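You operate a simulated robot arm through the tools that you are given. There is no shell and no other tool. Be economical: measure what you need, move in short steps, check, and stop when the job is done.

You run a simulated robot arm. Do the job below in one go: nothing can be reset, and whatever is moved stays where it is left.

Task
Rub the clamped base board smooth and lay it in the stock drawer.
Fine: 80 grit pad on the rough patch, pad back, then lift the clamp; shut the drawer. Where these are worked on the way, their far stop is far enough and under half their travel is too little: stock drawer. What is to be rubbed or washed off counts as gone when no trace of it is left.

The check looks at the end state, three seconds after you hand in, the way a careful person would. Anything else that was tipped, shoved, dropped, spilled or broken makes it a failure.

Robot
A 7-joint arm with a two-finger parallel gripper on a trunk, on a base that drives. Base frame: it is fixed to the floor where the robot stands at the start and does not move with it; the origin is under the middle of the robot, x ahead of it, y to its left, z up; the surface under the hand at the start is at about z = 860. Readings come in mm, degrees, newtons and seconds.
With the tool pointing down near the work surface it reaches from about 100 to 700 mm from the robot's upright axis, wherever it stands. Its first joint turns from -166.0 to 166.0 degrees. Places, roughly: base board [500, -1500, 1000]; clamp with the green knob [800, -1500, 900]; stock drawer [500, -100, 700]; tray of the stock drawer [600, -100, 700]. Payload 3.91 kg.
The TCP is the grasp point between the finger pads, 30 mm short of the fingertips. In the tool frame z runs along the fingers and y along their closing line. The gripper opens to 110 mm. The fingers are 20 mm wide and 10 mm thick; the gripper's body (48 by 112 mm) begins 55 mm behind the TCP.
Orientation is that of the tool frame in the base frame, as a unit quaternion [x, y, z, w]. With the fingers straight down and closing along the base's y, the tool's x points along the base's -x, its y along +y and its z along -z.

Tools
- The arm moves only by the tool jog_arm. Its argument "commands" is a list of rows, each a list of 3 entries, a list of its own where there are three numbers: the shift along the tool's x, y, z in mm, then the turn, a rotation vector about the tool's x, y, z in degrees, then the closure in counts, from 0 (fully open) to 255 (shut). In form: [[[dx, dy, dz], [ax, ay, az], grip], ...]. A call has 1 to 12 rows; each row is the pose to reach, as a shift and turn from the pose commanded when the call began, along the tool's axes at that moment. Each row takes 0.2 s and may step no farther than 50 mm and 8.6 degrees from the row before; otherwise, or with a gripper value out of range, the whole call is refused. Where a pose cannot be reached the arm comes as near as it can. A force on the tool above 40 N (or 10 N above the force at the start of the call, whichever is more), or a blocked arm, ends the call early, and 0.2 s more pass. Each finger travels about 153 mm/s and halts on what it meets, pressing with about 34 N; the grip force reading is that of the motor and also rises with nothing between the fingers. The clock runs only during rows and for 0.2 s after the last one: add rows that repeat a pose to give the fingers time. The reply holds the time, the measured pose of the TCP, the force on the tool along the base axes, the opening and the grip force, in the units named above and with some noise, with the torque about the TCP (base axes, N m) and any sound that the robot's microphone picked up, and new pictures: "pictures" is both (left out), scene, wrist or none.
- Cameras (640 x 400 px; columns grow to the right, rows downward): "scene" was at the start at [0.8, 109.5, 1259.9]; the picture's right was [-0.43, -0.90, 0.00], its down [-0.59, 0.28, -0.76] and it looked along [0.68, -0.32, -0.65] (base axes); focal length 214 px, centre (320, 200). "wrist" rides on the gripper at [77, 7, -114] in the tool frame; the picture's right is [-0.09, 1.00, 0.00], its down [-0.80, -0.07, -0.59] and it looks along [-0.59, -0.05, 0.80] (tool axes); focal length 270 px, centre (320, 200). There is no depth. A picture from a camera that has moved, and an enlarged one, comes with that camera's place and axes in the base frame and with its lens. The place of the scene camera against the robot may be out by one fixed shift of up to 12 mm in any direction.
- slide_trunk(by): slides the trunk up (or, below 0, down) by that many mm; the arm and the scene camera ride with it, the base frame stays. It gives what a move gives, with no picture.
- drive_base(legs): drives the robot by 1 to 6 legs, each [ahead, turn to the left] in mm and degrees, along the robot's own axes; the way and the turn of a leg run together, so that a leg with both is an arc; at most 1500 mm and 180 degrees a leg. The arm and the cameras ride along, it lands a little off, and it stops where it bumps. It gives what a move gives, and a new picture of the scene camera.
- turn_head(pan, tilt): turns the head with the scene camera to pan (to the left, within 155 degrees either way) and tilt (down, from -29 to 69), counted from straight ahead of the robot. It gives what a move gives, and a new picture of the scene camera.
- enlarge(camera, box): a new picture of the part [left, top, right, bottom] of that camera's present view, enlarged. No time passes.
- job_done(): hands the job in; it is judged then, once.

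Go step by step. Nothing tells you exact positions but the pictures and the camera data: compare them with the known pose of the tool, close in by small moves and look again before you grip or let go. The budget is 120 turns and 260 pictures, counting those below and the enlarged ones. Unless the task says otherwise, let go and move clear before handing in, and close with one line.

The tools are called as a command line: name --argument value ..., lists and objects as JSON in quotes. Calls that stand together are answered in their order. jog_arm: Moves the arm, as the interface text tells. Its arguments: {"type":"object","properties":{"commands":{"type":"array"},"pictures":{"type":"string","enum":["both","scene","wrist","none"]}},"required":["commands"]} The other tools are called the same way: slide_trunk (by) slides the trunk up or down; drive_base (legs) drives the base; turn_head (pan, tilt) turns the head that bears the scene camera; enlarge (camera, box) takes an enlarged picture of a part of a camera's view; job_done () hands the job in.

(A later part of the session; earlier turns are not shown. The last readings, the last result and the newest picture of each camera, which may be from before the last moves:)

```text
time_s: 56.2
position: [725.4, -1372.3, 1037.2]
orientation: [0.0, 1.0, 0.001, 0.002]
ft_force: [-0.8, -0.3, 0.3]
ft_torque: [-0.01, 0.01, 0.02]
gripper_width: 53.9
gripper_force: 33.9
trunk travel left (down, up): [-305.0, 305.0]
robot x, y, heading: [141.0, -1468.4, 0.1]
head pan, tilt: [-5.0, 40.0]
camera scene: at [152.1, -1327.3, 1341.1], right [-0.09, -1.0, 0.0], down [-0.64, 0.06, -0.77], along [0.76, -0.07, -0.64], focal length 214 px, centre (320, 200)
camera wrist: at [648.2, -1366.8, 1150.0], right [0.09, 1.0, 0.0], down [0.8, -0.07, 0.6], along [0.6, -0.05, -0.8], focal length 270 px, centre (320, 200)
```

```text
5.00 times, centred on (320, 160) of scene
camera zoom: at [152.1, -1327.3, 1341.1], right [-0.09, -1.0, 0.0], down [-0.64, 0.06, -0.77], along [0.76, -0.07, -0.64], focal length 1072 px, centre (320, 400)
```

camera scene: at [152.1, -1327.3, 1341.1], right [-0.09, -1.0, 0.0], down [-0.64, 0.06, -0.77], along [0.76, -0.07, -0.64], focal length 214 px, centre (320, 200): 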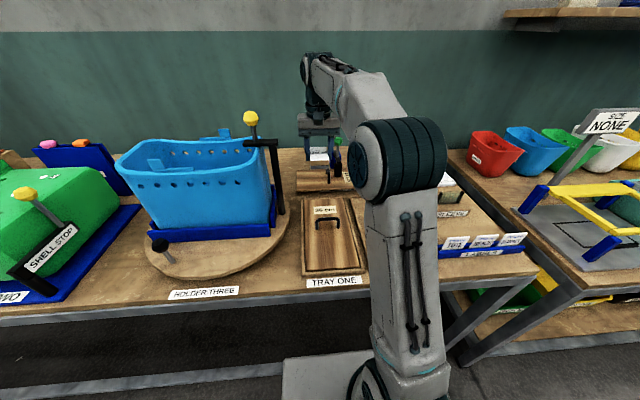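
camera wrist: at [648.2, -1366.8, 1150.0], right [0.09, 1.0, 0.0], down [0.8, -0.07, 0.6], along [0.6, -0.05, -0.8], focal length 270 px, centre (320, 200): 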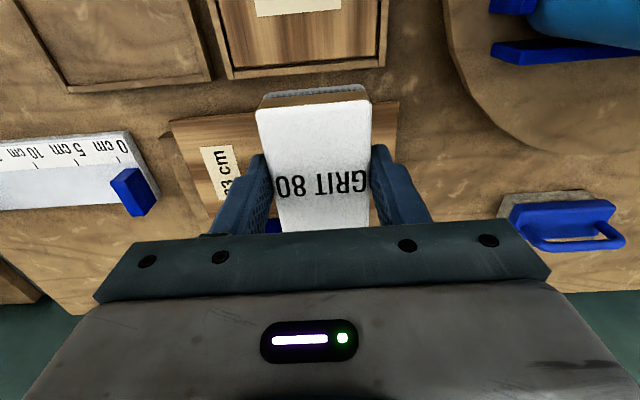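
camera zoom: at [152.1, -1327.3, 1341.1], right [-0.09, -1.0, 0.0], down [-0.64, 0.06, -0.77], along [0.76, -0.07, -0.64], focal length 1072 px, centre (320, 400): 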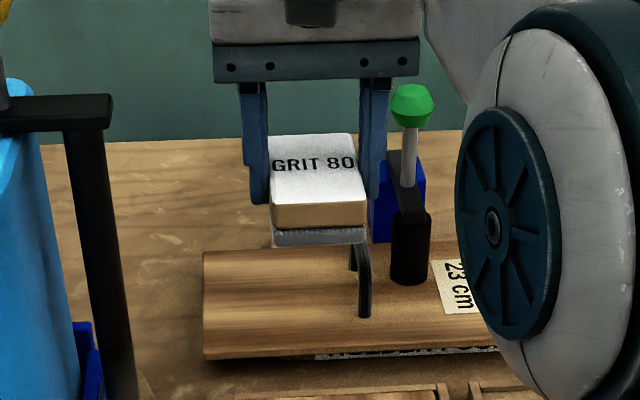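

The patch appears gone. I back off and look once more from the side.

jog_arm --commands '[[[20, -20, -30], [0, 0, 0], 255], [[30, -50, -60], [0, 0, 0], 255], [[30, -90, -80], [0, 0, 0], 255], [[30, -130, -80], [0, 0, 0], 255], [[30, -165, -80], [0, 0, 0], 255]]' --pictures "wrist"

enlarge --camera "wrist" --box '[360, 70, 560, 195]'

enlarge --camera "scene" --box '[280, 120, 380, 200]'

```text
time_s: 57.4
position: [695.5, -1537.8, 1116.1]
orientation: [0.001, 1.0, 0.0, 0.003]
ft_force: [0.0, 0.4, -0.6]
ft_torque: [0.04, 0.01, 0.07]
gripper_width: 54.0
gripper_force: 34.0
trunk travel left (down, up): [-305.0, 305.0]
robot x, y, heading: [145.4, -1463.7, 0.2]
head pan, tilt: [-5.0, 40.0]
camera wrist: at [618.6, -1531.9, 1229.7], right [0.09, 1.0, 0.0], down [0.8, -0.07, 0.6], along [0.6, -0.05, -0.8], focal length 270 px, centre (320, 200)
```

wrist: 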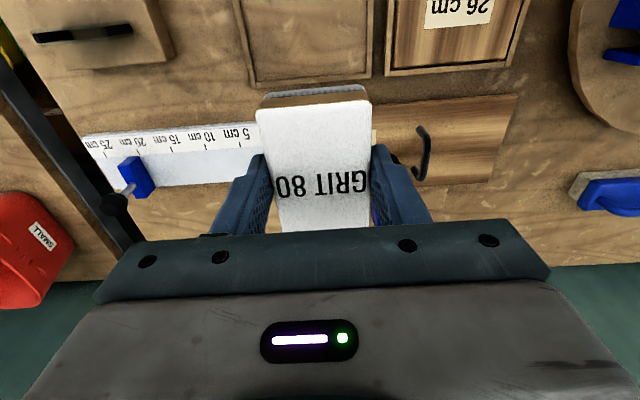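

```text
3.20 times, centred on (460, 132) of wrist
camera zoom: at [618.6, -1531.9, 1229.7], right [0.09, 1.0, 0.0], down [0.8, -0.07, 0.6], along [0.6, -0.05, -0.8], focal length 865 px, centre (-128, 416)
```

zoom: 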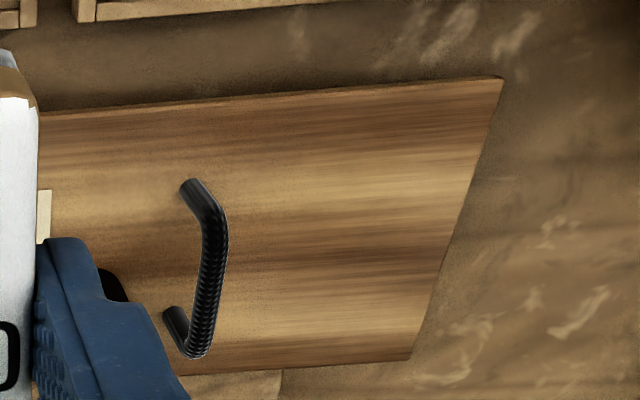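

```text
5.00 times, centred on (330, 160) of scene
camera zoom: at [152.2, -1327.2, 1341.1], right [-0.09, -1.0, 0.0], down [-0.64, 0.06, -0.77], along [0.76, -0.07, -0.64], focal length 1072 px, centre (270, 400)
```

zoom: 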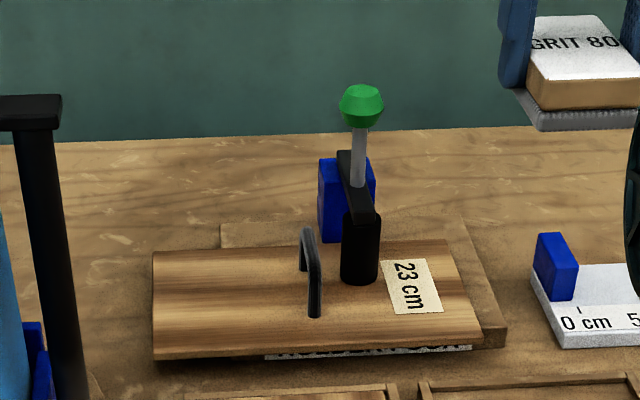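

Board is clean. Now I retract and drive back to return the pad.

jog_arm --commands '[[[40, 15, -20], [0, 0, 0], 255], [[80, 30, -40], [0, 0, 0], 255], [[120, 50, -60], [0, 0, 0], 255], [[150, 70, -80], [0, 0, 0], 255]]' --pictures "none"

drive_base --legs '[[-350, 0], [0, 90], [1470, 0], [0, -90], [200, 0]]'

turn_head --pan 0 --tilt 45

```text
time_s: 58.4
position: [546.3, -1467.6, 1195.1]
orientation: [0.0, 1.0, -0.001, 0.003]
ft_force: [-0.2, -0.3, 0.1]
ft_torque: [0.01, 0.03, -0.04]
gripper_width: 53.6
gripper_force: 34.3
trunk travel left (down, up): [-305.0, 305.0]
robot x, y, heading: [141.2, -1467.4, -0.1]
head pan, tilt: [-5.0, 40.0]
```

```text
time_s: 76.5
position: [407.3, -8.7, 1194.2]
orientation: [0.012, 1.0, 0.0, 0.002]
ft_force: [-0.3, -0.1, -0.2]
ft_torque: [-0.01, 0.01, 0.0]
gripper_width: 54.2
gripper_force: 33.8
trunk travel left (down, up): [-305.0, 305.0]
robot x, y, heading: [3.2, 1.2, -1.4]
head pan, tilt: [-5.0, 40.0]
camera scene: at [16.0, 141.5, 1341.1], right [-0.11, -0.99, 0.0], down [-0.64, 0.07, -0.77], along [0.76, -0.09, -0.64], focal length 214 px, centre (320, 200)
```

scene: 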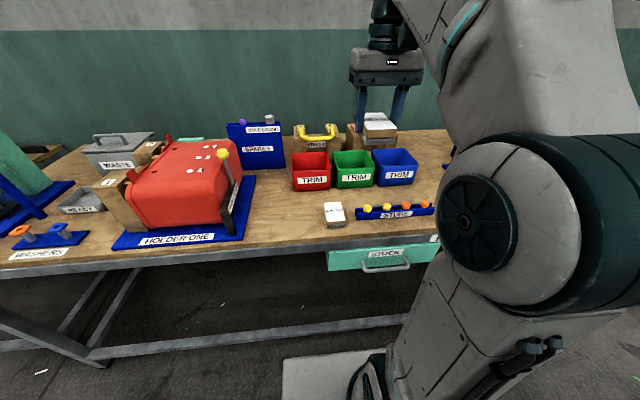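

```text
time_s: 77.1
position: [405.4, -9.2, 1194.5]
orientation: [0.012, 1.0, 0.0, 0.003]
ft_force: [-0.5, 0.0, 0.3]
ft_torque: [0.03, -0.04, -0.04]
gripper_width: 53.8
gripper_force: 34.0
trunk travel left (down, up): [-305.0, 305.0]
robot x, y, heading: [3.4, 6.0, -1.4]
head pan, tilt: [0.0, 45.0]
camera scene: at [12.7, 148.9, 1333.9], right [-0.03, -1.0, 0.0], down [-0.71, 0.02, -0.71], along [0.71, -0.02, -0.71], focal length 214 px, centre (320, 200)
```

scene: 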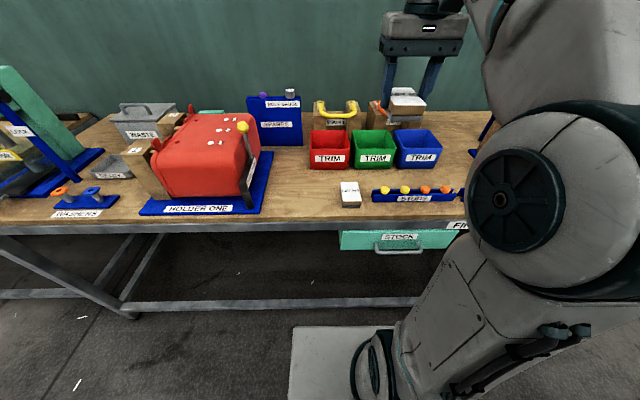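

jog_arm --commands '[[[-12, 27, 30], [0, 0, -1.4], 255], [[-24, 54, 60], [0, 0, -1.4], 255], [[-36, 81, 90], [0, 0, -1.4], 255], [[-48, 108, 125], [0, 0, -1.4], 255], [[-60, 135, 160], [0, 0, -1.4], 255], [[-71, 163, 190], [0, 0, -1.4], 255], [[-71, 163, 225], [0, 0, -1.4], 255]]'

enlarge --camera "scene" --box '[270, 120, 430, 220]'

```text
time_s: 78.7
position: [483.9, 152.2, 970.0]
orientation: [0.0, 1.0, -0.001, 0.005]
ft_force: [0.6, 0.3, 0.1]
ft_torque: [0.02, 0.0, 0.0]
gripper_width: 53.8
gripper_force: 34.0
trunk travel left (down, up): [-305.0, 305.0]
robot x, y, heading: [6.9, -2.1, -1.4]
head pan, tilt: [0.0, 45.0]
camera scene: at [12.8, 149.2, 1333.9], right [-0.03, -1.0, 0.0], down [-0.71, 0.02, -0.71], along [0.71, -0.02, -0.71], focal length 214 px, centre (320, 200)
camera wrist: at [405.4, 157.3, 1083.2], right [0.09, 1.0, 0.0], down [0.8, -0.07, 0.6], along [0.6, -0.05, -0.8], focal length 270 px, centre (320, 200)
```

scene: 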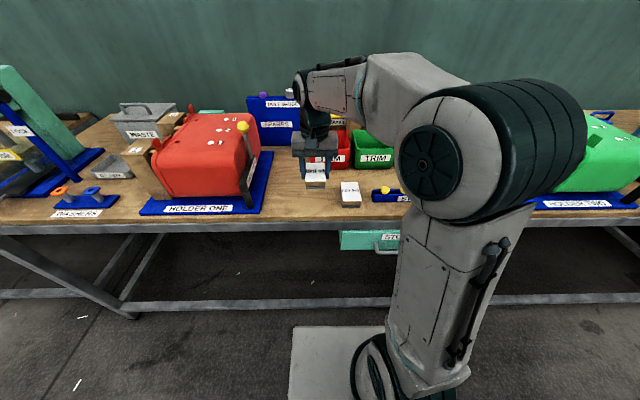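
wrist: 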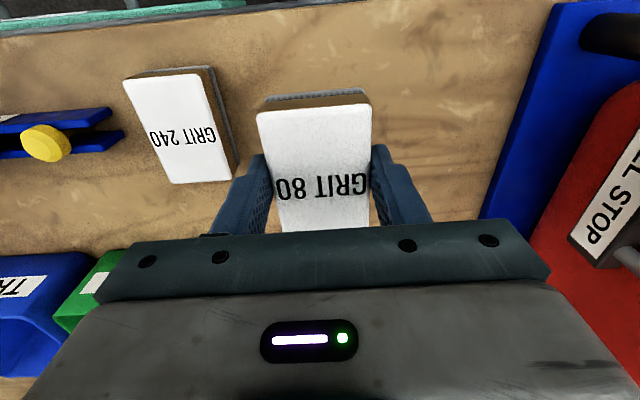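

```text
4.00 times, centred on (350, 170) of scene
camera zoom: at [12.8, 149.2, 1333.9], right [-0.03, -1.0, 0.0], down [-0.71, 0.02, -0.71], along [0.71, -0.02, -0.71], focal length 858 px, centre (200, 320)
```

zoom: 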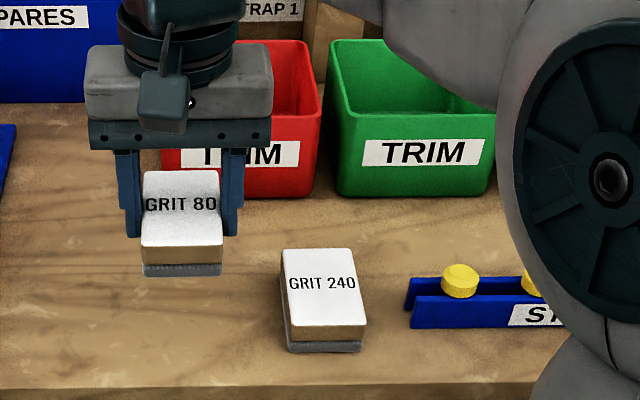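

jog_arm --commands '[[[3, 0, 35], [0, 0, 0], 255], [[3, 0, 60], [0, 0, 0], 255], [[3, 0, 66], [0, 0, 0], 255]]' --pictures "none"

jog_arm --commands '[[[0, 0, 1], [0, 0, 0], 255], [[0, 0, 2], [0, 0, 0], 255], [[0, 0, 3], [0, 0, 0], 255]]' --pictures "wrist"

```text
time_s: 79.5
position: [479.7, 151.4, 903.6]
orientation: [0.001, 1.0, -0.001, 0.004]
ft_force: [-0.8, -0.4, -1.4]
ft_torque: [-0.01, 0.0, 0.01]
gripper_width: 54.2
gripper_force: 33.7
trunk travel left (down, up): [-305.0, 305.0]
robot x, y, heading: [-0.8, 2.0, -1.3]
head pan, tilt: [0.0, 45.0]
```

```text
time_s: 80.3
position: [481.0, 151.4, 901.1]
orientation: [0.0, 1.0, -0.001, 0.002]
ft_force: [-0.1, -0.7, -0.1]
ft_torque: [0.03, 0.01, 0.01]
gripper_width: 53.8
gripper_force: 34.0
trunk travel left (down, up): [-305.0, 305.0]
robot x, y, heading: [3.4, 2.2, -1.4]
head pan, tilt: [0.0, 45.0]
camera wrist: at [403.0, 157.5, 1014.5], right [0.09, 1.0, 0.0], down [0.8, -0.07, 0.6], along [0.6, -0.05, -0.8], focal length 270 px, centre (320, 200)
```

wrist: 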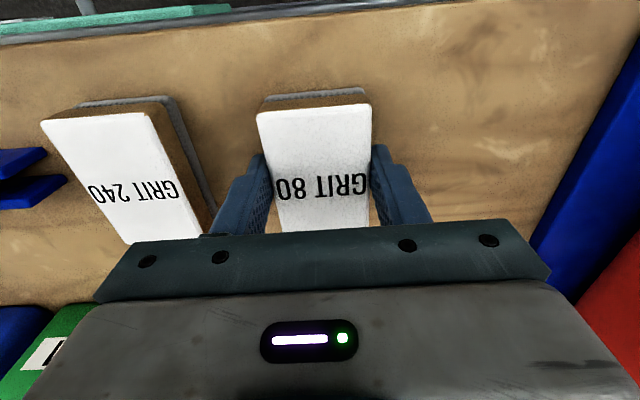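

jog_arm --commands '[[[0, 0, 1], [0, 0, 0], 255], [[0, 0, 2], [0, 0, 0], 255]]' --pictures "none"

```text
time_s: 80.9
position: [479.3, 151.5, 899.9]
orientation: [0.0, 1.0, 0.0, 0.004]
ft_force: [0.1, 1.2, 7.5]
ft_torque: [0.07, 0.05, 0.01]
gripper_width: 53.5
gripper_force: 34.0
trunk travel left (down, up): [-305.0, 305.0]
robot x, y, heading: [3.5, 1.3, -1.5]
head pan, tilt: [0.0, 45.0]
```

jog_arm --commands '[[[0, 0, 0], [0, 0, 0], 160], [[0, 0, 0], [0, 0, 0], 80], [[0, 0, 0], [0, 0, 0], 60], [[0, 0, -30], [0, 0, 0], 60], [[0, 0, -70], [0, 0, 0], 60], [[0, 0, -110], [0, 0, 0], 60], [[20, -40, -130], [0, 0, 0], 60], [[40, -80, -150], [0, 0, 0], 60]]'

```text
time_s: 82.7
position: [438.5, 72.0, 1049.2]
orientation: [-0.001, 1.0, 0.0, 0.004]
ft_force: [-0.3, 0.2, 0.7]
ft_torque: [-0.02, 0.02, 0.03]
gripper_width: 84.1
gripper_force: 0.0
trunk travel left (down, up): [-305.0, 305.0]
robot x, y, heading: [3.0, 3.1, -1.6]
head pan, tilt: [0.0, 45.0]
camera scene: at [12.6, 148.9, 1333.9], right [-0.03, -1.0, 0.0], down [-0.71, 0.02, -0.71], along [0.71, -0.02, -0.71], focal length 214 px, centre (320, 200)
camera wrist: at [362.2, 77.1, 1163.1], right [0.09, 1.0, 0.0], down [0.8, -0.07, 0.6], along [0.6, -0.05, -0.8], focal length 270 px, centre (320, 200)
```

scene: 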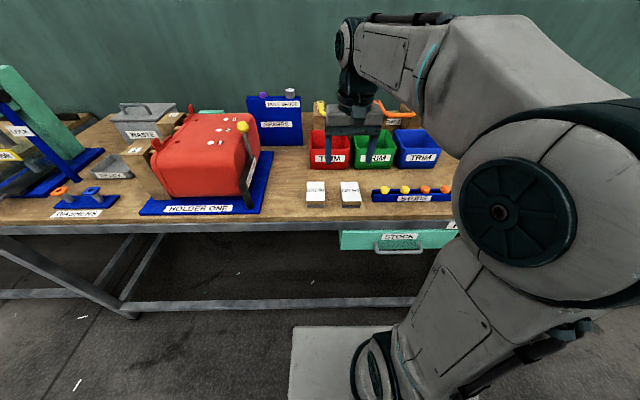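
wrist: 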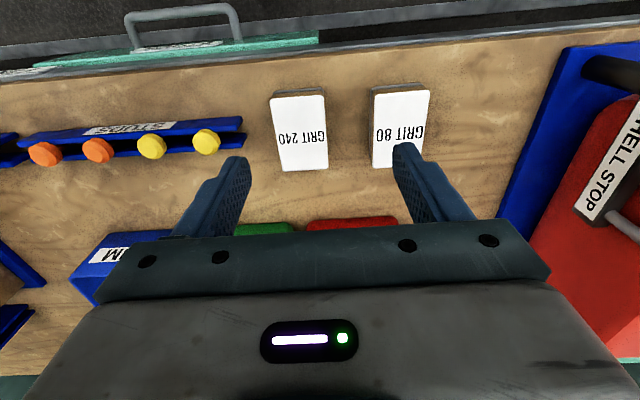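

Pad is back. Next the drawer: I back off to see its handle straight on.

drive_base --legs '[[-300, 0], [0, 1.4]]'

turn_head --pan -20 --tilt 40

enlarge --camera "scene" --box '[200, 100, 440, 250]'

```text
time_s: 85.1
position: [137.2, 90.8, 1049.0]
orientation: [-0.011, 1.0, -0.001, 0.003]
ft_force: [-0.4, 0.3, 0.1]
ft_torque: [-0.01, 0.0, 0.02]
gripper_width: 84.1
gripper_force: 0.1
trunk travel left (down, up): [-305.0, 305.0]
robot x, y, heading: [-299.9, 12.5, -0.3]
head pan, tilt: [0.0, 45.0]
camera scene: at [-292.7, 157.1, 1333.9], right [0.0, -1.0, 0.0], down [-0.71, 0.0, -0.71], along [0.71, 0.0, -0.71], focal length 214 px, centre (320, 200)
```

scene: 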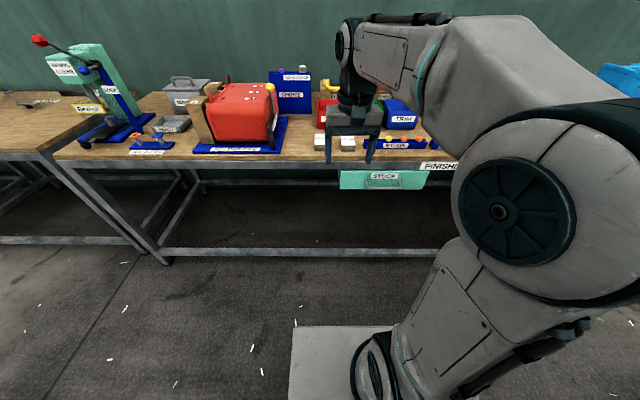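

```text
time_s: 86.0
position: [136.6, 88.8, 1049.4]
orientation: [-0.011, 1.0, -0.001, 0.004]
ft_force: [0.3, -0.7, 0.1]
ft_torque: [0.0, -0.02, 0.02]
gripper_width: 84.2
gripper_force: 0.0
trunk travel left (down, up): [-305.0, 305.0]
robot x, y, heading: [-299.4, 6.4, -0.3]
head pan, tilt: [-20.0, 40.0]
camera scene: at [-294.1, 128.0, 1341.1], right [-0.34, -0.94, 0.0], down [-0.6, 0.22, -0.77], along [0.72, -0.26, -0.64], focal length 214 px, centre (320, 200)
```

scene: 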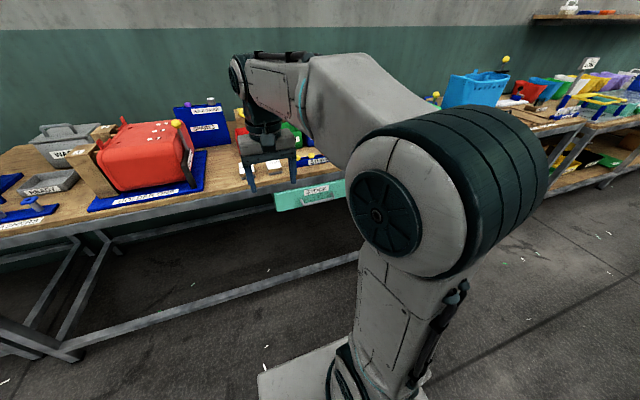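

```text
2.67 times, centred on (320, 175) of scene
camera zoom: at [-294.1, 128.0, 1341.1], right [-0.34, -0.94, 0.0], down [-0.6, 0.22, -0.77], along [0.72, -0.26, -0.64], focal length 572 px, centre (320, 267)
```

zoom: 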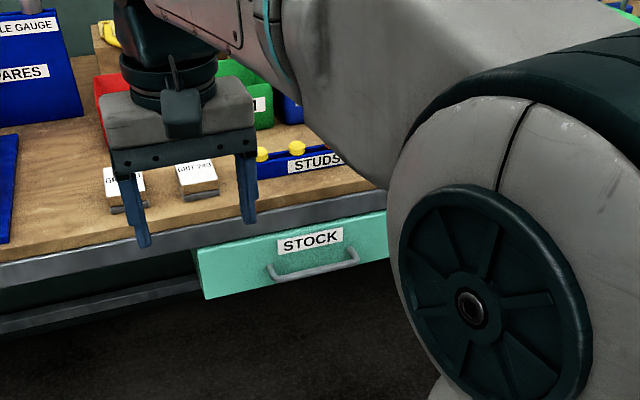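

slide_trunk --by -250

jog_arm --commands '[[[0, 0, 0], [0, -8.2, 0], 60], [[0, 0, 0], [0, -16.4, 0], 60], [[0, 0, 0], [0, -24.6, 0], 60], [[0, 0, 0], [0, -32.8, 0], 60], [[0, 0, 0], [0, -41, 0], 60], [[0, 0, 0], [0, -49.2, 0], 60], [[0, 0, 0], [0, -57.4, 0], 60], [[0, 0, 0], [0, -65.6, 0], 60], [[0, 0, 0], [0, -73.8, 0], 60], [[0, 0, 0], [0, -82, 0], 60], [[0, 0, 0], [0, -90, 0], 60]]'

```text
time_s: 88.5
position: [137.0, 90.4, 799.0]
orientation: [-0.011, 1.0, -0.001, 0.003]
ft_force: [-0.4, 0.4, -0.5]
ft_torque: [0.0, -0.01, 0.02]
gripper_width: 84.0
gripper_force: 0.1
trunk travel left (down, up): [-55.0, 555.0]
robot x, y, heading: [-300.6, 8.5, 0.0]
head pan, tilt: [-20.0, 40.0]
```

```text
time_s: 90.4
position: [165.3, 81.6, 740.0]
orientation: [0.003, 0.872, 0.022, 0.488]
ft_force: [-0.5, 0.3, -0.5]
ft_torque: [-0.01, -0.01, 0.0]
gripper_width: 84.1
gripper_force: 0.0
trunk travel left (down, up): [-55.0, 555.0]
robot x, y, heading: [-297.3, 8.6, -0.3]
head pan, tilt: [-20.0, 40.0]
stopped in row 9: the arm was blocked; the commanded pose is now the measured one
camera scene: at [-289.0, 126.0, 1090.5], right [-0.34, -0.94, 0.0], down [-0.61, 0.22, -0.76], along [0.72, -0.26, -0.65], focal length 214 px, centre (320, 200)
camera wrist: at [26.7, 85.0, 735.3], right [0.03, 0.99, 0.11], down [-0.09, -0.11, 0.99], along [1.0, -0.04, 0.08], focal length 270 px, centre (320, 200)
```

scene: 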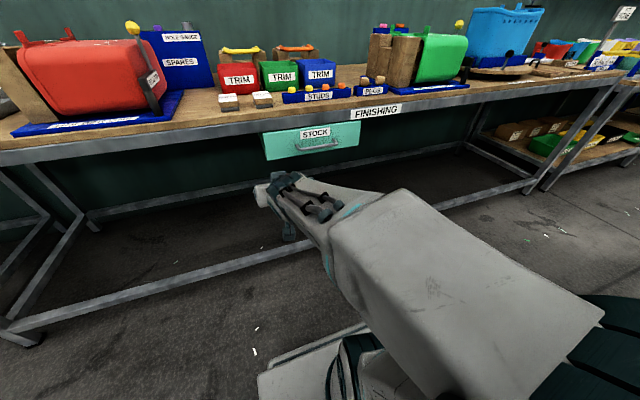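
wrist: 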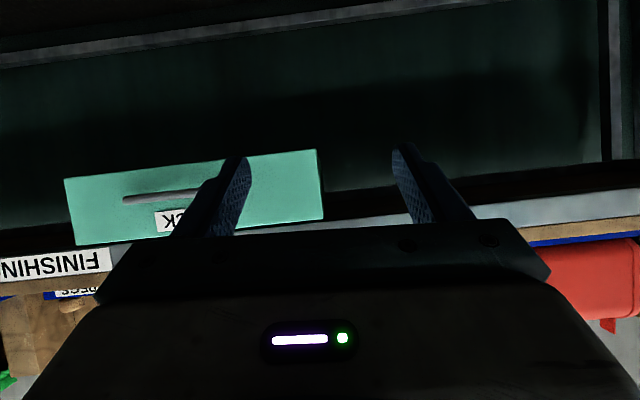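

jog_arm --commands '[[[-35, 0, 18], [0, 0, 0], 60], [[-70, 0, 36], [0, 0, 0], 60], [[-104, 0, 53], [0, 0, 0], 60], [[-104, 0, 93], [0, 0, 0], 60], [[-104, 0, 93], [0, -8, 0], 60], [[-104, 0, 93], [0, -16, 0], 60], [[-104, 0, 93], [0, -24, 0], 60], [[-104, 0, 93], [0, -32, 0], 60]]'

```text
time_s: 92.2
position: [294.2, 84.0, 787.4]
orientation: [0.008, 0.7, 0.02, 0.714]
ft_force: [-0.1, 0.9, 0.5]
ft_torque: [-0.03, 0.03, -0.04]
gripper_width: 84.1
gripper_force: 0.0
out of reach, approached as far as the arm can: row 5, 6
trunk travel left (down, up): [-55.0, 555.0]
robot x, y, heading: [-296.3, 11.5, -0.3]
head pan, tilt: [-20.0, 40.0]
camera scene: at [-294.2, 127.9, 1091.2], right [-0.34, -0.94, 0.0], down [-0.6, 0.22, -0.77], along [0.72, -0.26, -0.64], focal length 214 px, centre (320, 200)
camera wrist: at [181.1, 90.9, 708.0], right [-0.02, 0.99, 0.13], down [-0.61, -0.11, 0.79], along [0.79, -0.06, 0.61], focal length 270 px, centre (320, 200)
```

scene: 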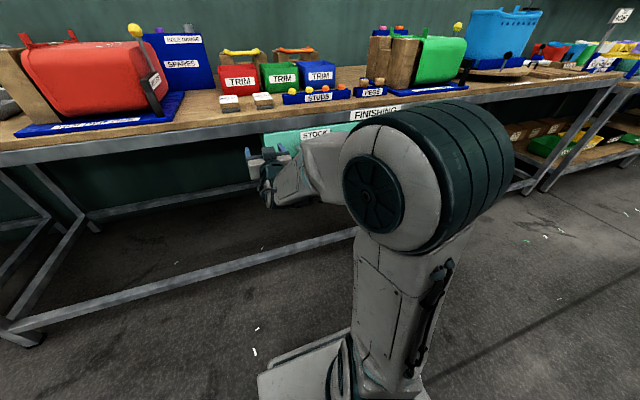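
wrist: 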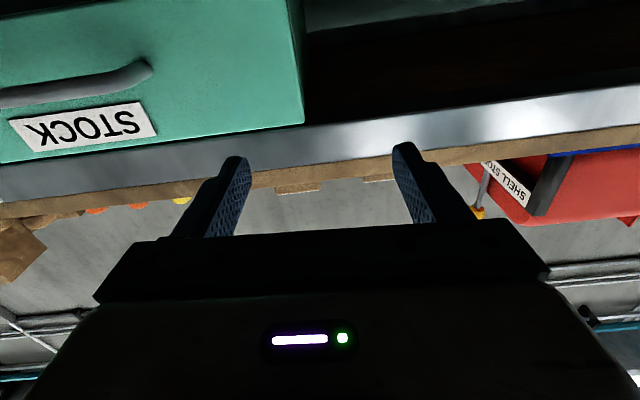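

jog_arm --commands '[[[0, 0, 0], [0, 0, 8.2], 60], [[0, 0, 0], [0, 0, 16.4], 60], [[0, 0, 0], [0, 0, 24.6], 60], [[0, 0, 0], [0, 0, 32.8], 60], [[0, 0, 0], [0, 0, 41], 60], [[0, 0, 0], [0, 0, 49.2], 60], [[0, 0, 0], [0, 0, 57.4], 60], [[0, 0, 0], [0, 0, 65.6], 60], [[0, 0, 0], [0, 0, 73.8], 60], [[0, 0, 0], [0, 0, 82], 60], [[0, 0, 0], [0, 0, 88], 60]]'

```text
time_s: 94.6
position: [293.0, 83.7, 787.4]
orientation: [0.492, 0.498, 0.51, 0.5]
ft_force: [0.2, 1.0, 0.1]
ft_torque: [0.01, 0.01, 0.02]
gripper_width: 84.2
gripper_force: 0.1
trunk travel left (down, up): [-55.0, 555.0]
robot x, y, heading: [-298.1, 10.8, -0.2]
head pan, tilt: [-20.0, 40.0]
camera scene: at [-294.1, 127.8, 1091.2], right [-0.34, -0.94, 0.0], down [-0.6, 0.22, -0.77], along [0.72, -0.26, -0.64], focal length 214 px, centre (320, 200)
camera wrist: at [178.0, 157.7, 791.9], right [-0.02, -0.09, 1.0], down [-0.58, -0.81, -0.08], along [0.81, -0.58, -0.04], focal length 270 px, centre (320, 200)
```

scene: 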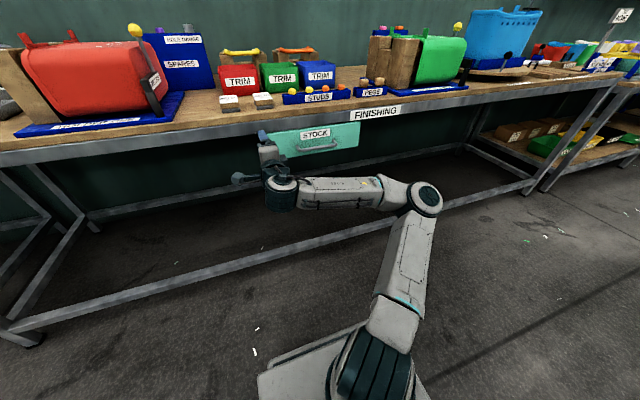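
wrist: 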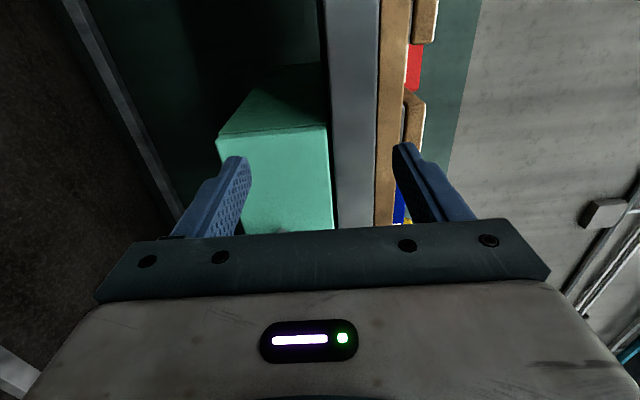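

jog_arm --commands '[[[-35, -10, -8], [0, 0, 0], 60], [[-70, -20, -8], [0, 0, 0], 60], [[-105, -30, -8], [0, 0, 0], 60], [[-140, -42, -8], [0, 0, 0], 60], [[-175, -53, -8], [0, 0, 0], 60], [[-189, -53, -8], [0, 0, 0], 60]]'

enlarge --camera "scene" --box '[220, 100, 380, 220]'

```text
time_s: 96.0
position: [289.1, -103.7, 733.4]
orientation: [0.491, 0.499, 0.509, 0.501]
ft_force: [-0.1, 0.3, -0.1]
ft_torque: [0.03, 0.01, -0.03]
gripper_width: 84.3
gripper_force: 0.0
trunk travel left (down, up): [-55.0, 555.0]
robot x, y, heading: [-298.1, 10.0, -0.0]
head pan, tilt: [-20.0, 40.0]
camera scene: at [-294.0, 127.8, 1091.2], right [-0.34, -0.94, 0.0], down [-0.6, 0.22, -0.77], along [0.72, -0.26, -0.64], focal length 214 px, centre (320, 200)
camera wrist: at [173.1, -31.0, 738.0], right [-0.02, -0.09, 1.0], down [-0.58, -0.81, -0.08], along [0.81, -0.58, -0.04], focal length 270 px, centre (320, 200)
```

scene: 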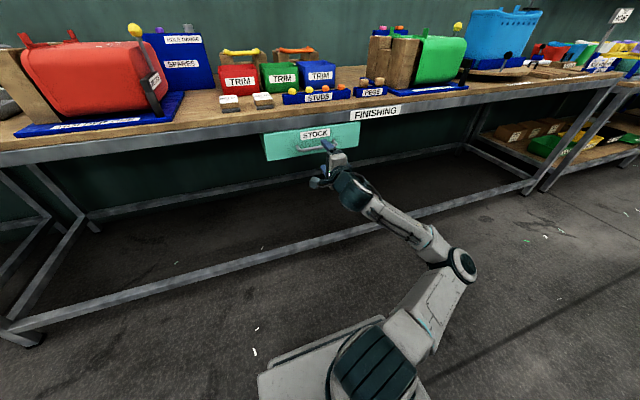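
wrist: 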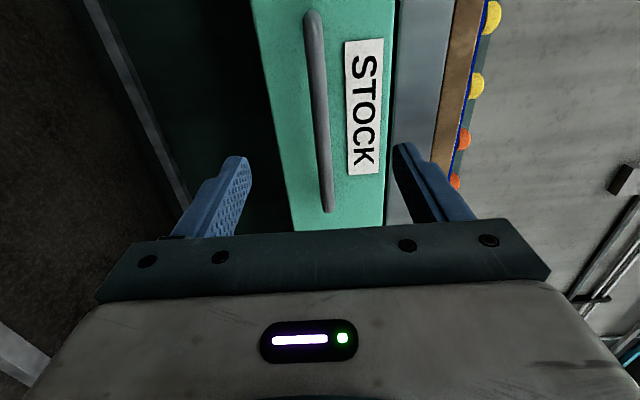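

```text
3.33 times, centred on (300, 160) of scene
camera zoom: at [-294.0, 127.8, 1091.2], right [-0.34, -0.94, 0.0], down [-0.6, 0.22, -0.77], along [0.72, -0.26, -0.64], focal length 715 px, centre (387, 333)
```

zoom: 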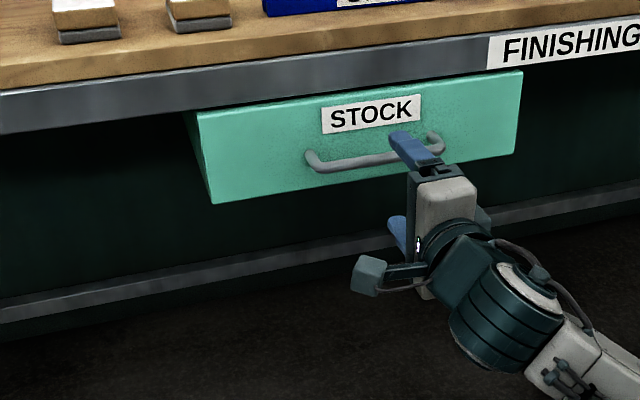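

jog_arm --commands '[[[0, 0, 20], [0, 0, 0], 60], [[0, 0, 40], [0, 0, 0], 60], [[0, 0, 58], [0, 0, 0], 60]]' --pictures "wrist"

enlarge --camera "scene" --box '[260, 120, 380, 200]'

```text
time_s: 96.8
position: [347.6, -104.4, 735.7]
orientation: [0.491, 0.499, 0.509, 0.501]
ft_force: [-0.7, -0.1, 0.4]
ft_torque: [-0.02, 0.02, 0.01]
gripper_width: 84.4
gripper_force: 0.0
trunk travel left (down, up): [-55.0, 555.0]
robot x, y, heading: [-298.1, 9.7, 0.0]
head pan, tilt: [-20.0, 40.0]
camera wrist: at [231.9, -30.5, 739.6], right [-0.02, -0.09, 1.0], down [-0.58, -0.81, -0.08], along [0.81, -0.58, -0.04], focal length 270 px, centre (320, 200)
```

wrist: 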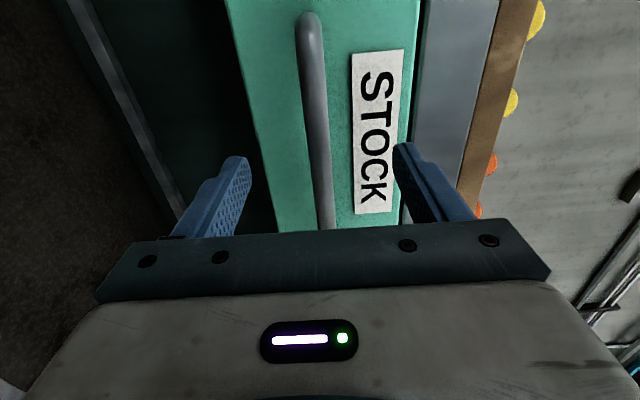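

```text
5.00 times, centred on (320, 160) of scene
camera zoom: at [-294.2, 127.7, 1091.2], right [-0.34, -0.94, 0.0], down [-0.6, 0.22, -0.77], along [0.72, -0.26, -0.64], focal length 1072 px, centre (320, 400)
```

zoom: 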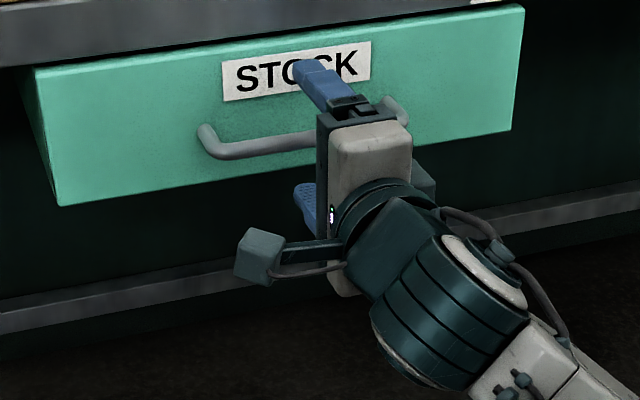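

jog_arm --commands '[[[0, 0, 3], [0, 0, 0], 140], [[0, 0, 3], [0, 0, 0], 200], [[0, 0, 3], [0, 0, 0], 255], [[0, 0, 3], [0, 0, 0], 255]]' --pictures "wrist"

enlarge --camera "scene" --box '[260, 120, 380, 200]'

```text
time_s: 97.8
position: [349.1, -104.5, 736.5]
orientation: [0.491, 0.498, 0.509, 0.502]
ft_force: [3.1, -0.5, 9.1]
ft_torque: [0.0, -0.13, 0.22]
gripper_width: 11.7
gripper_force: 45.0
trunk travel left (down, up): [-55.0, 555.0]
robot x, y, heading: [-300.7, 8.8, -0.0]
head pan, tilt: [-20.0, 40.0]
camera wrist: at [234.3, -30.5, 740.4], right [-0.02, -0.09, 1.0], down [-0.58, -0.81, -0.08], along [0.81, -0.58, -0.04], focal length 270 px, centre (320, 200)
```

wrist: 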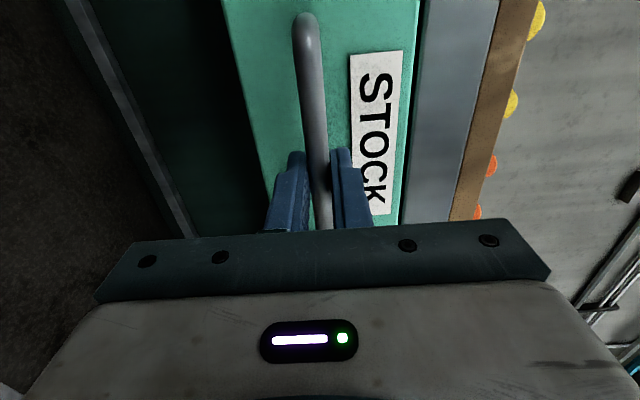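

```text
5.00 times, centred on (320, 160) of scene
camera zoom: at [-294.4, 127.8, 1091.2], right [-0.34, -0.94, 0.0], down [-0.6, 0.22, -0.77], along [0.72, -0.26, -0.64], focal length 1072 px, centre (320, 400)
```

zoom: 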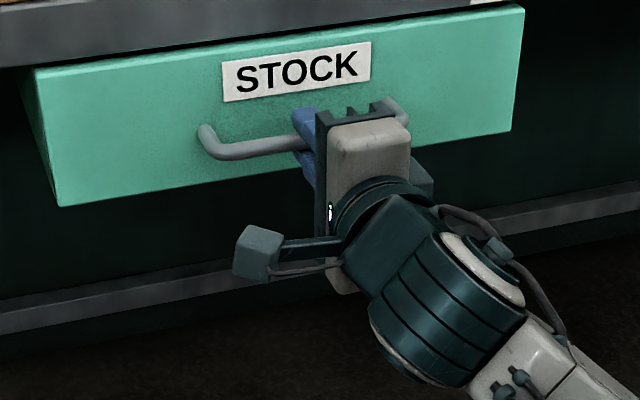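

jog_arm --commands '[[[0, -0.8, -15], [0, 0, 0], 255], [[0, -0.8, -40], [0, 0, 0], 255], [[0, -0.8, -65], [0, 0, 0], 255], [[0, -0.8, -90], [0, 0, 0], 255], [[0, -0.8, -115], [0, 0, 0], 255]]' --pictures "scene"

```text
time_s: 99.1
position: [234.9, -103.5, 734.9]
orientation: [0.485, 0.498, 0.514, 0.503]
ft_force: [-0.3, 5.6, 15.5]
ft_torque: [0.16, -0.26, 0.26]
gripper_width: 11.7
gripper_force: 45.1
trunk travel left (down, up): [-55.0, 555.0]
robot x, y, heading: [-300.1, 9.4, 0.2]
head pan, tilt: [-20.0, 40.0]
stopped in row 5: the force on the tool passed its limit at 42 N (the readings are from after the stop); the commanded pose is now the measured one
camera scene: at [-295.4, 128.3, 1090.6], right [-0.34, -0.94, 0.0], down [-0.6, 0.22, -0.77], along [0.72, -0.26, -0.64], focal length 214 px, centre (320, 200)
```

scene: 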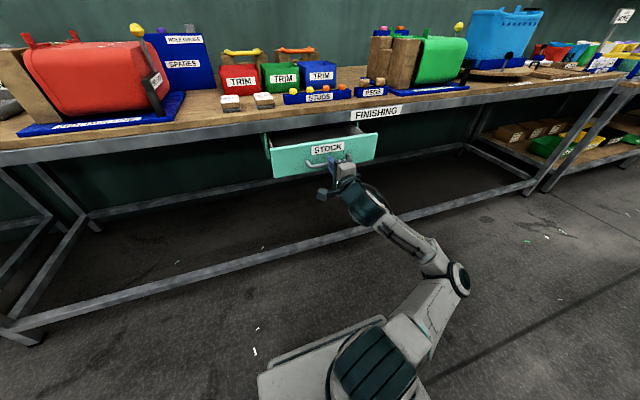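

jog_arm --commands '[[[0, 1.5, 0], [0, 0, 0], 255], [[0, 2, -10], [0, 0, 0], 255], [[0, 2.8, -30], [0, 0, 0], 255], [[0, 3.6, -50], [0, 0, 0], 255], [[0, 4.4, -70], [0, 0, 0], 255], [[0, 5.2, -90], [0, 0, 0], 255]]' --pictures "scene"

```text
time_s: 100.3
position: [186.9, -103.5, 736.3]
orientation: [0.488, 0.509, 0.512, 0.491]
ft_force: [-2.8, 7.3, -11.8]
ft_torque: [-0.06, 0.05, 0.24]
gripper_width: 11.9
gripper_force: 45.4
out of reach, approached as far as the arm can: row 4, 5
trunk travel left (down, up): [-55.0, 555.0]
robot x, y, heading: [-297.4, 8.6, 0.5]
head pan, tilt: [-20.0, 40.0]
stopped in row 5: the force on the tool passed its limit at 46 N (the readings are from after the stop); the commanded pose is now the measured one
camera scene: at [-294.7, 128.3, 1090.8], right [-0.34, -0.94, 0.0], down [-0.61, 0.22, -0.77], along [0.72, -0.26, -0.64], focal length 214 px, centre (320, 200)
```

scene: 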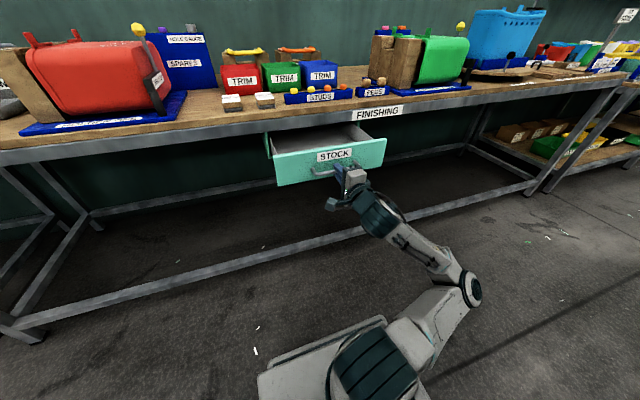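

jog_arm --commands '[[[0, -1, 0], [0, 0, 0], 255]]' --pictures "none"

drive_base --legs '[[-60, 0]]'

```text
time_s: 100.7
position: [188.1, -105.0, 736.3]
orientation: [0.489, 0.51, 0.512, 0.489]
ft_force: [-2.2, 10.4, -18.1]
ft_torque: [0.02, 0.22, 0.76]
gripper_width: 11.6
gripper_force: 44.4
trunk travel left (down, up): [-55.0, 555.0]
robot x, y, heading: [-292.9, 10.1, 0.6]
head pan, tilt: [-20.0, 40.0]
```

```text
time_s: 101.6
position: [128.7, -102.5, 737.2]
orientation: [0.487, 0.511, 0.512, 0.49]
ft_force: [-2.2, 24.2, -25.7]
ft_torque: [0.02, 0.23, 0.02]
gripper_width: 11.6
gripper_force: 44.7
trunk travel left (down, up): [-55.0, 555.0]
robot x, y, heading: [-357.1, 7.5, 0.4]
head pan, tilt: [-20.0, 40.0]
camera scene: at [-353.9, 129.0, 1090.9], right [-0.34, -0.94, 0.0], down [-0.61, 0.22, -0.77], along [0.72, -0.26, -0.64], focal length 214 px, centre (320, 200)
```

scene: 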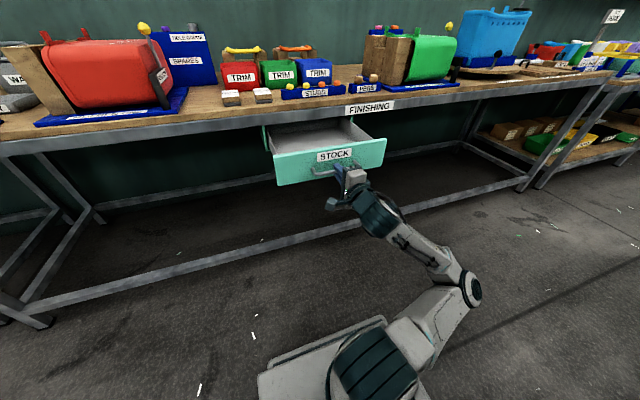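

jog_arm --commands '[[[2, -1.5, 0], [0, 0, 0], 255], [[2, -1.5, 0], [0, 0, 0], 255]]' --pictures "none"

drive_base --legs '[[-60, 0]]'

```text
time_s: 102.2
position: [128.7, -102.9, 737.3]
orientation: [0.486, 0.511, 0.512, 0.49]
ft_force: [-1.3, -1.1, 0.1]
ft_torque: [0.01, 0.04, 0.8]
gripper_width: 11.5
gripper_force: 44.9
trunk travel left (down, up): [-55.0, 555.0]
robot x, y, heading: [-362.1, 7.6, 0.4]
head pan, tilt: [-20.0, 40.0]
```

```text
time_s: 103.3
position: [77.1, -103.5, 736.1]
orientation: [0.486, 0.511, 0.513, 0.489]
ft_force: [0.5, 0.4, 1.5]
ft_torque: [-0.06, -0.01, -0.22]
gripper_width: 11.3
gripper_force: 44.6
trunk travel left (down, up): [-55.0, 555.0]
robot x, y, heading: [-414.7, 8.0, 0.5]
head pan, tilt: [-20.0, 40.0]
stopped in leg 1: the force on the tool passed its limit at 101 N (the readings are from after the stop); the commanded pose is now the measured one
camera scene: at [-408.9, 127.3, 1091.1], right [-0.34, -0.94, 0.0], down [-0.61, 0.22, -0.77], along [0.72, -0.26, -0.64], focal length 214 px, centre (320, 200)
```

scene: 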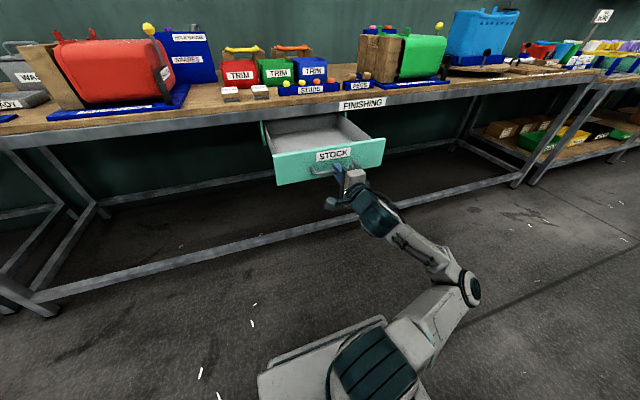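

Drawer reached its far stop (272 mm). I release the handle and back away.

jog_arm --commands '[[[0, 0, 0], [0, 0, 0], 200], [[0, 0, 0], [0, 0, 0], 120], [[0, 0, 0], [0, 0, 0], 60], [[0, 0, 0], [0, 0, 0], 60]]' --pictures "wrist"

drive_base --legs '[[-150, 0]]'

enlarge --camera "scene" --box '[200, 90, 440, 240]'

```text
time_s: 104.3
position: [77.0, -104.2, 736.5]
orientation: [0.487, 0.51, 0.513, 0.49]
ft_force: [0.2, 0.3, -0.7]
ft_torque: [0.0, 0.02, -0.02]
gripper_width: 84.1
gripper_force: 0.1
trunk travel left (down, up): [-55.0, 555.0]
robot x, y, heading: [-409.4, 8.1, 0.5]
head pan, tilt: [-20.0, 40.0]
camera wrist: at [-41.6, -33.3, 742.4], right [0.0, -0.09, 1.0], down [-0.56, -0.83, -0.07], along [0.83, -0.55, -0.05], focal length 270 px, centre (320, 200)
```

wrist: 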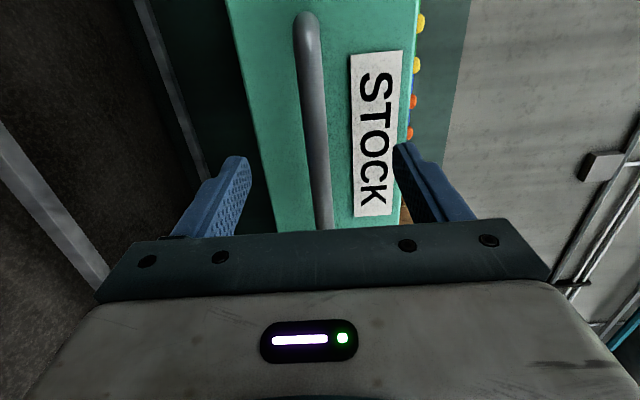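

```text
time_s: 105.6
position: [-73.2, -103.3, 736.5]
orientation: [0.487, 0.51, 0.513, 0.489]
ft_force: [-1.2, -0.4, 0.4]
ft_torque: [0.01, 0.01, 0.01]
gripper_width: 84.0
gripper_force: 0.0
trunk travel left (down, up): [-55.0, 555.0]
robot x, y, heading: [-562.8, 8.8, 0.4]
head pan, tilt: [-20.0, 40.0]
camera scene: at [-558.8, 126.2, 1091.1], right [-0.33, -0.94, 0.0], down [-0.61, 0.22, -0.77], along [0.72, -0.26, -0.64], focal length 214 px, centre (320, 200)
```

scene: 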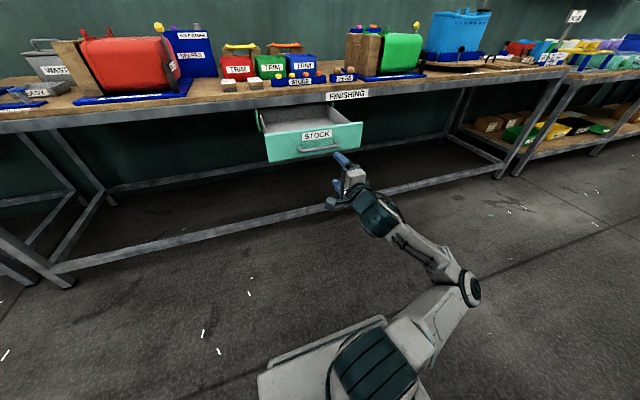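

```text
2.67 times, centred on (320, 165) of scene
camera zoom: at [-558.8, 126.2, 1091.1], right [-0.33, -0.94, 0.0], down [-0.61, 0.22, -0.77], along [0.72, -0.26, -0.64], focal length 572 px, centre (320, 293)
```

zoom: 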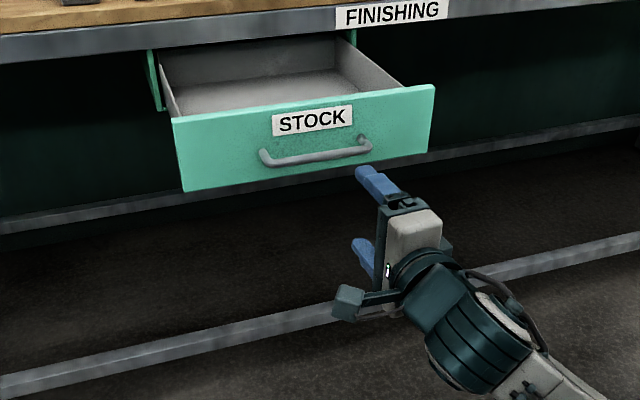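

slide_trunk --by 250

jog_arm --commands '[[[0, 0, 0], [0, 0, -8.2], 60], [[0, 0, 0], [0, 0, -16.4], 60], [[0, 0, 0], [0, 0, -24.6], 60], [[0, 0, 0], [0, 0, -32.8], 60], [[0, 0, 0], [0, 0, -41], 60], [[0, 0, 0], [0, 0, -49.2], 60], [[0, 0, 0], [0, 0, -57.4], 60], [[0, 0, 0], [0, 0, -65.6], 60], [[0, 0, 0], [0, 0, -73.8], 60], [[0, 0, 0], [0, 0, -82], 60], [[0, 0, 0], [0, 0, -88], 60]]' --pictures "none"

```text
time_s: 108.2
position: [-73.7, -104.2, 985.7]
orientation: [0.486, 0.51, 0.513, 0.489]
ft_force: [0.0, -1.5, -0.3]
ft_torque: [-0.04, 0.0, 0.01]
gripper_width: 84.0
gripper_force: 0.2
trunk travel left (down, up): [-305.0, 305.0]
robot x, y, heading: [-560.7, 7.6, 0.5]
head pan, tilt: [-20.0, 40.0]
```

```text
time_s: 110.6
position: [-72.1, -103.1, 986.9]
orientation: [-0.004, 0.706, 0.028, 0.708]
ft_force: [0.4, -0.3, -0.1]
ft_torque: [0.0, 0.0, -0.03]
gripper_width: 84.2
gripper_force: 0.2
trunk travel left (down, up): [-305.0, 305.0]
robot x, y, heading: [-559.5, 8.4, 0.5]
head pan, tilt: [-20.0, 40.0]
```

jog_arm --commands '[[[0, 0, 0], [0, 8.2, 0], 60], [[0, 0, 0], [0, 16.4, 0], 60], [[0, 0, 0], [0, 24.6, 0], 60], [[0, 0, 0], [0, 32.8, 0], 60], [[0, 0, 0], [0, 41, 0], 60], [[0, 0, 0], [0, 49.2, 0], 60], [[0, 0, 0], [0, 57.4, 0], 60], [[0, 0, 0], [0, 65.6, 0], 60], [[0, 0, 0], [0, 73.8, 0], 60], [[0, 0, 0], [0, 82, 0], 60], [[0, 0, 0], [0, 90, 0], 60]]' --pictures "scene"

```text
time_s: 113.0
position: [-73.5, -103.1, 986.4]
orientation: [-0.024, 1.0, 0.017, 0.002]
ft_force: [0.0, 0.3, 0.9]
ft_torque: [0.01, 0.01, -0.01]
gripper_width: 84.1
gripper_force: 0.0
trunk travel left (down, up): [-305.0, 305.0]
robot x, y, heading: [-562.6, 9.3, 0.8]
head pan, tilt: [-20.0, 40.0]
camera scene: at [-558.9, 126.3, 1341.1], right [-0.33, -0.94, 0.0], down [-0.61, 0.21, -0.77], along [0.72, -0.26, -0.64], focal length 214 px, centre (320, 200)
```

scene: 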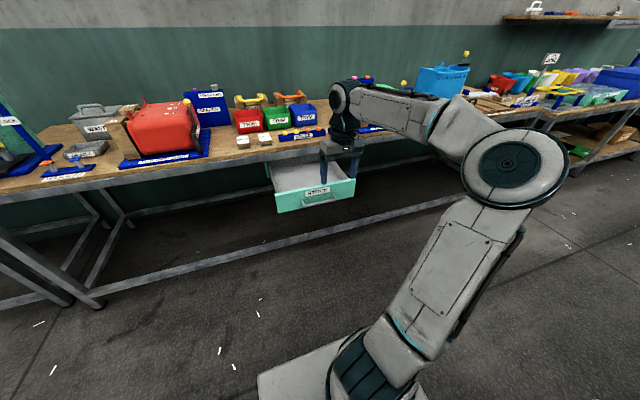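

jog_arm --commands '[[[0, 0, -35], [1, 0.1, 1], 60], [[0, 10, -70], [1.95, 0.2, 2], 60], [[0, 20, -105], [1.95, 0.2, 2.2], 60], [[0, 40, -130], [1.95, 0.2, 2.2], 60]]' --pictures "none"

drive_base --legs '[[0, -90.6], [1475, 0], [0, 90], [500, 0]]'

```text
time_s: 114.0
position: [-75.4, -68.4, 1118.4]
orientation: [-0.005, 1.0, 0.001, 0.002]
ft_force: [0.6, 0.0, -0.2]
ft_torque: [0.0, -0.02, 0.01]
gripper_width: 84.4
gripper_force: 0.1
trunk travel left (down, up): [-305.0, 305.0]
robot x, y, heading: [-567.5, 8.1, 0.3]
head pan, tilt: [-20.0, 40.0]
```

```text
time_s: 131.5
position: [433.2, -1547.0, 1118.2]
orientation: [-0.002, 1.0, 0.001, 0.0]
ft_force: [-0.1, -0.2, -0.8]
ft_torque: [0.02, 0.0, 0.0]
gripper_width: 84.4
gripper_force: 0.1
trunk travel left (down, up): [-305.0, 305.0]
robot x, y, heading: [-51.9, -1467.7, 0.0]
head pan, tilt: [-20.0, 40.0]
camera scene: at [-49.2, -1348.5, 1341.1], right [-0.34, -0.94, 0.0], down [-0.6, 0.22, -0.77], along [0.72, -0.26, -0.64], focal length 214 px, centre (320, 200)
```

scene: 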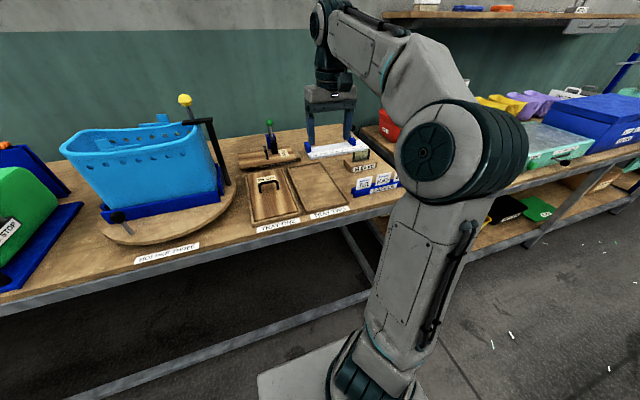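

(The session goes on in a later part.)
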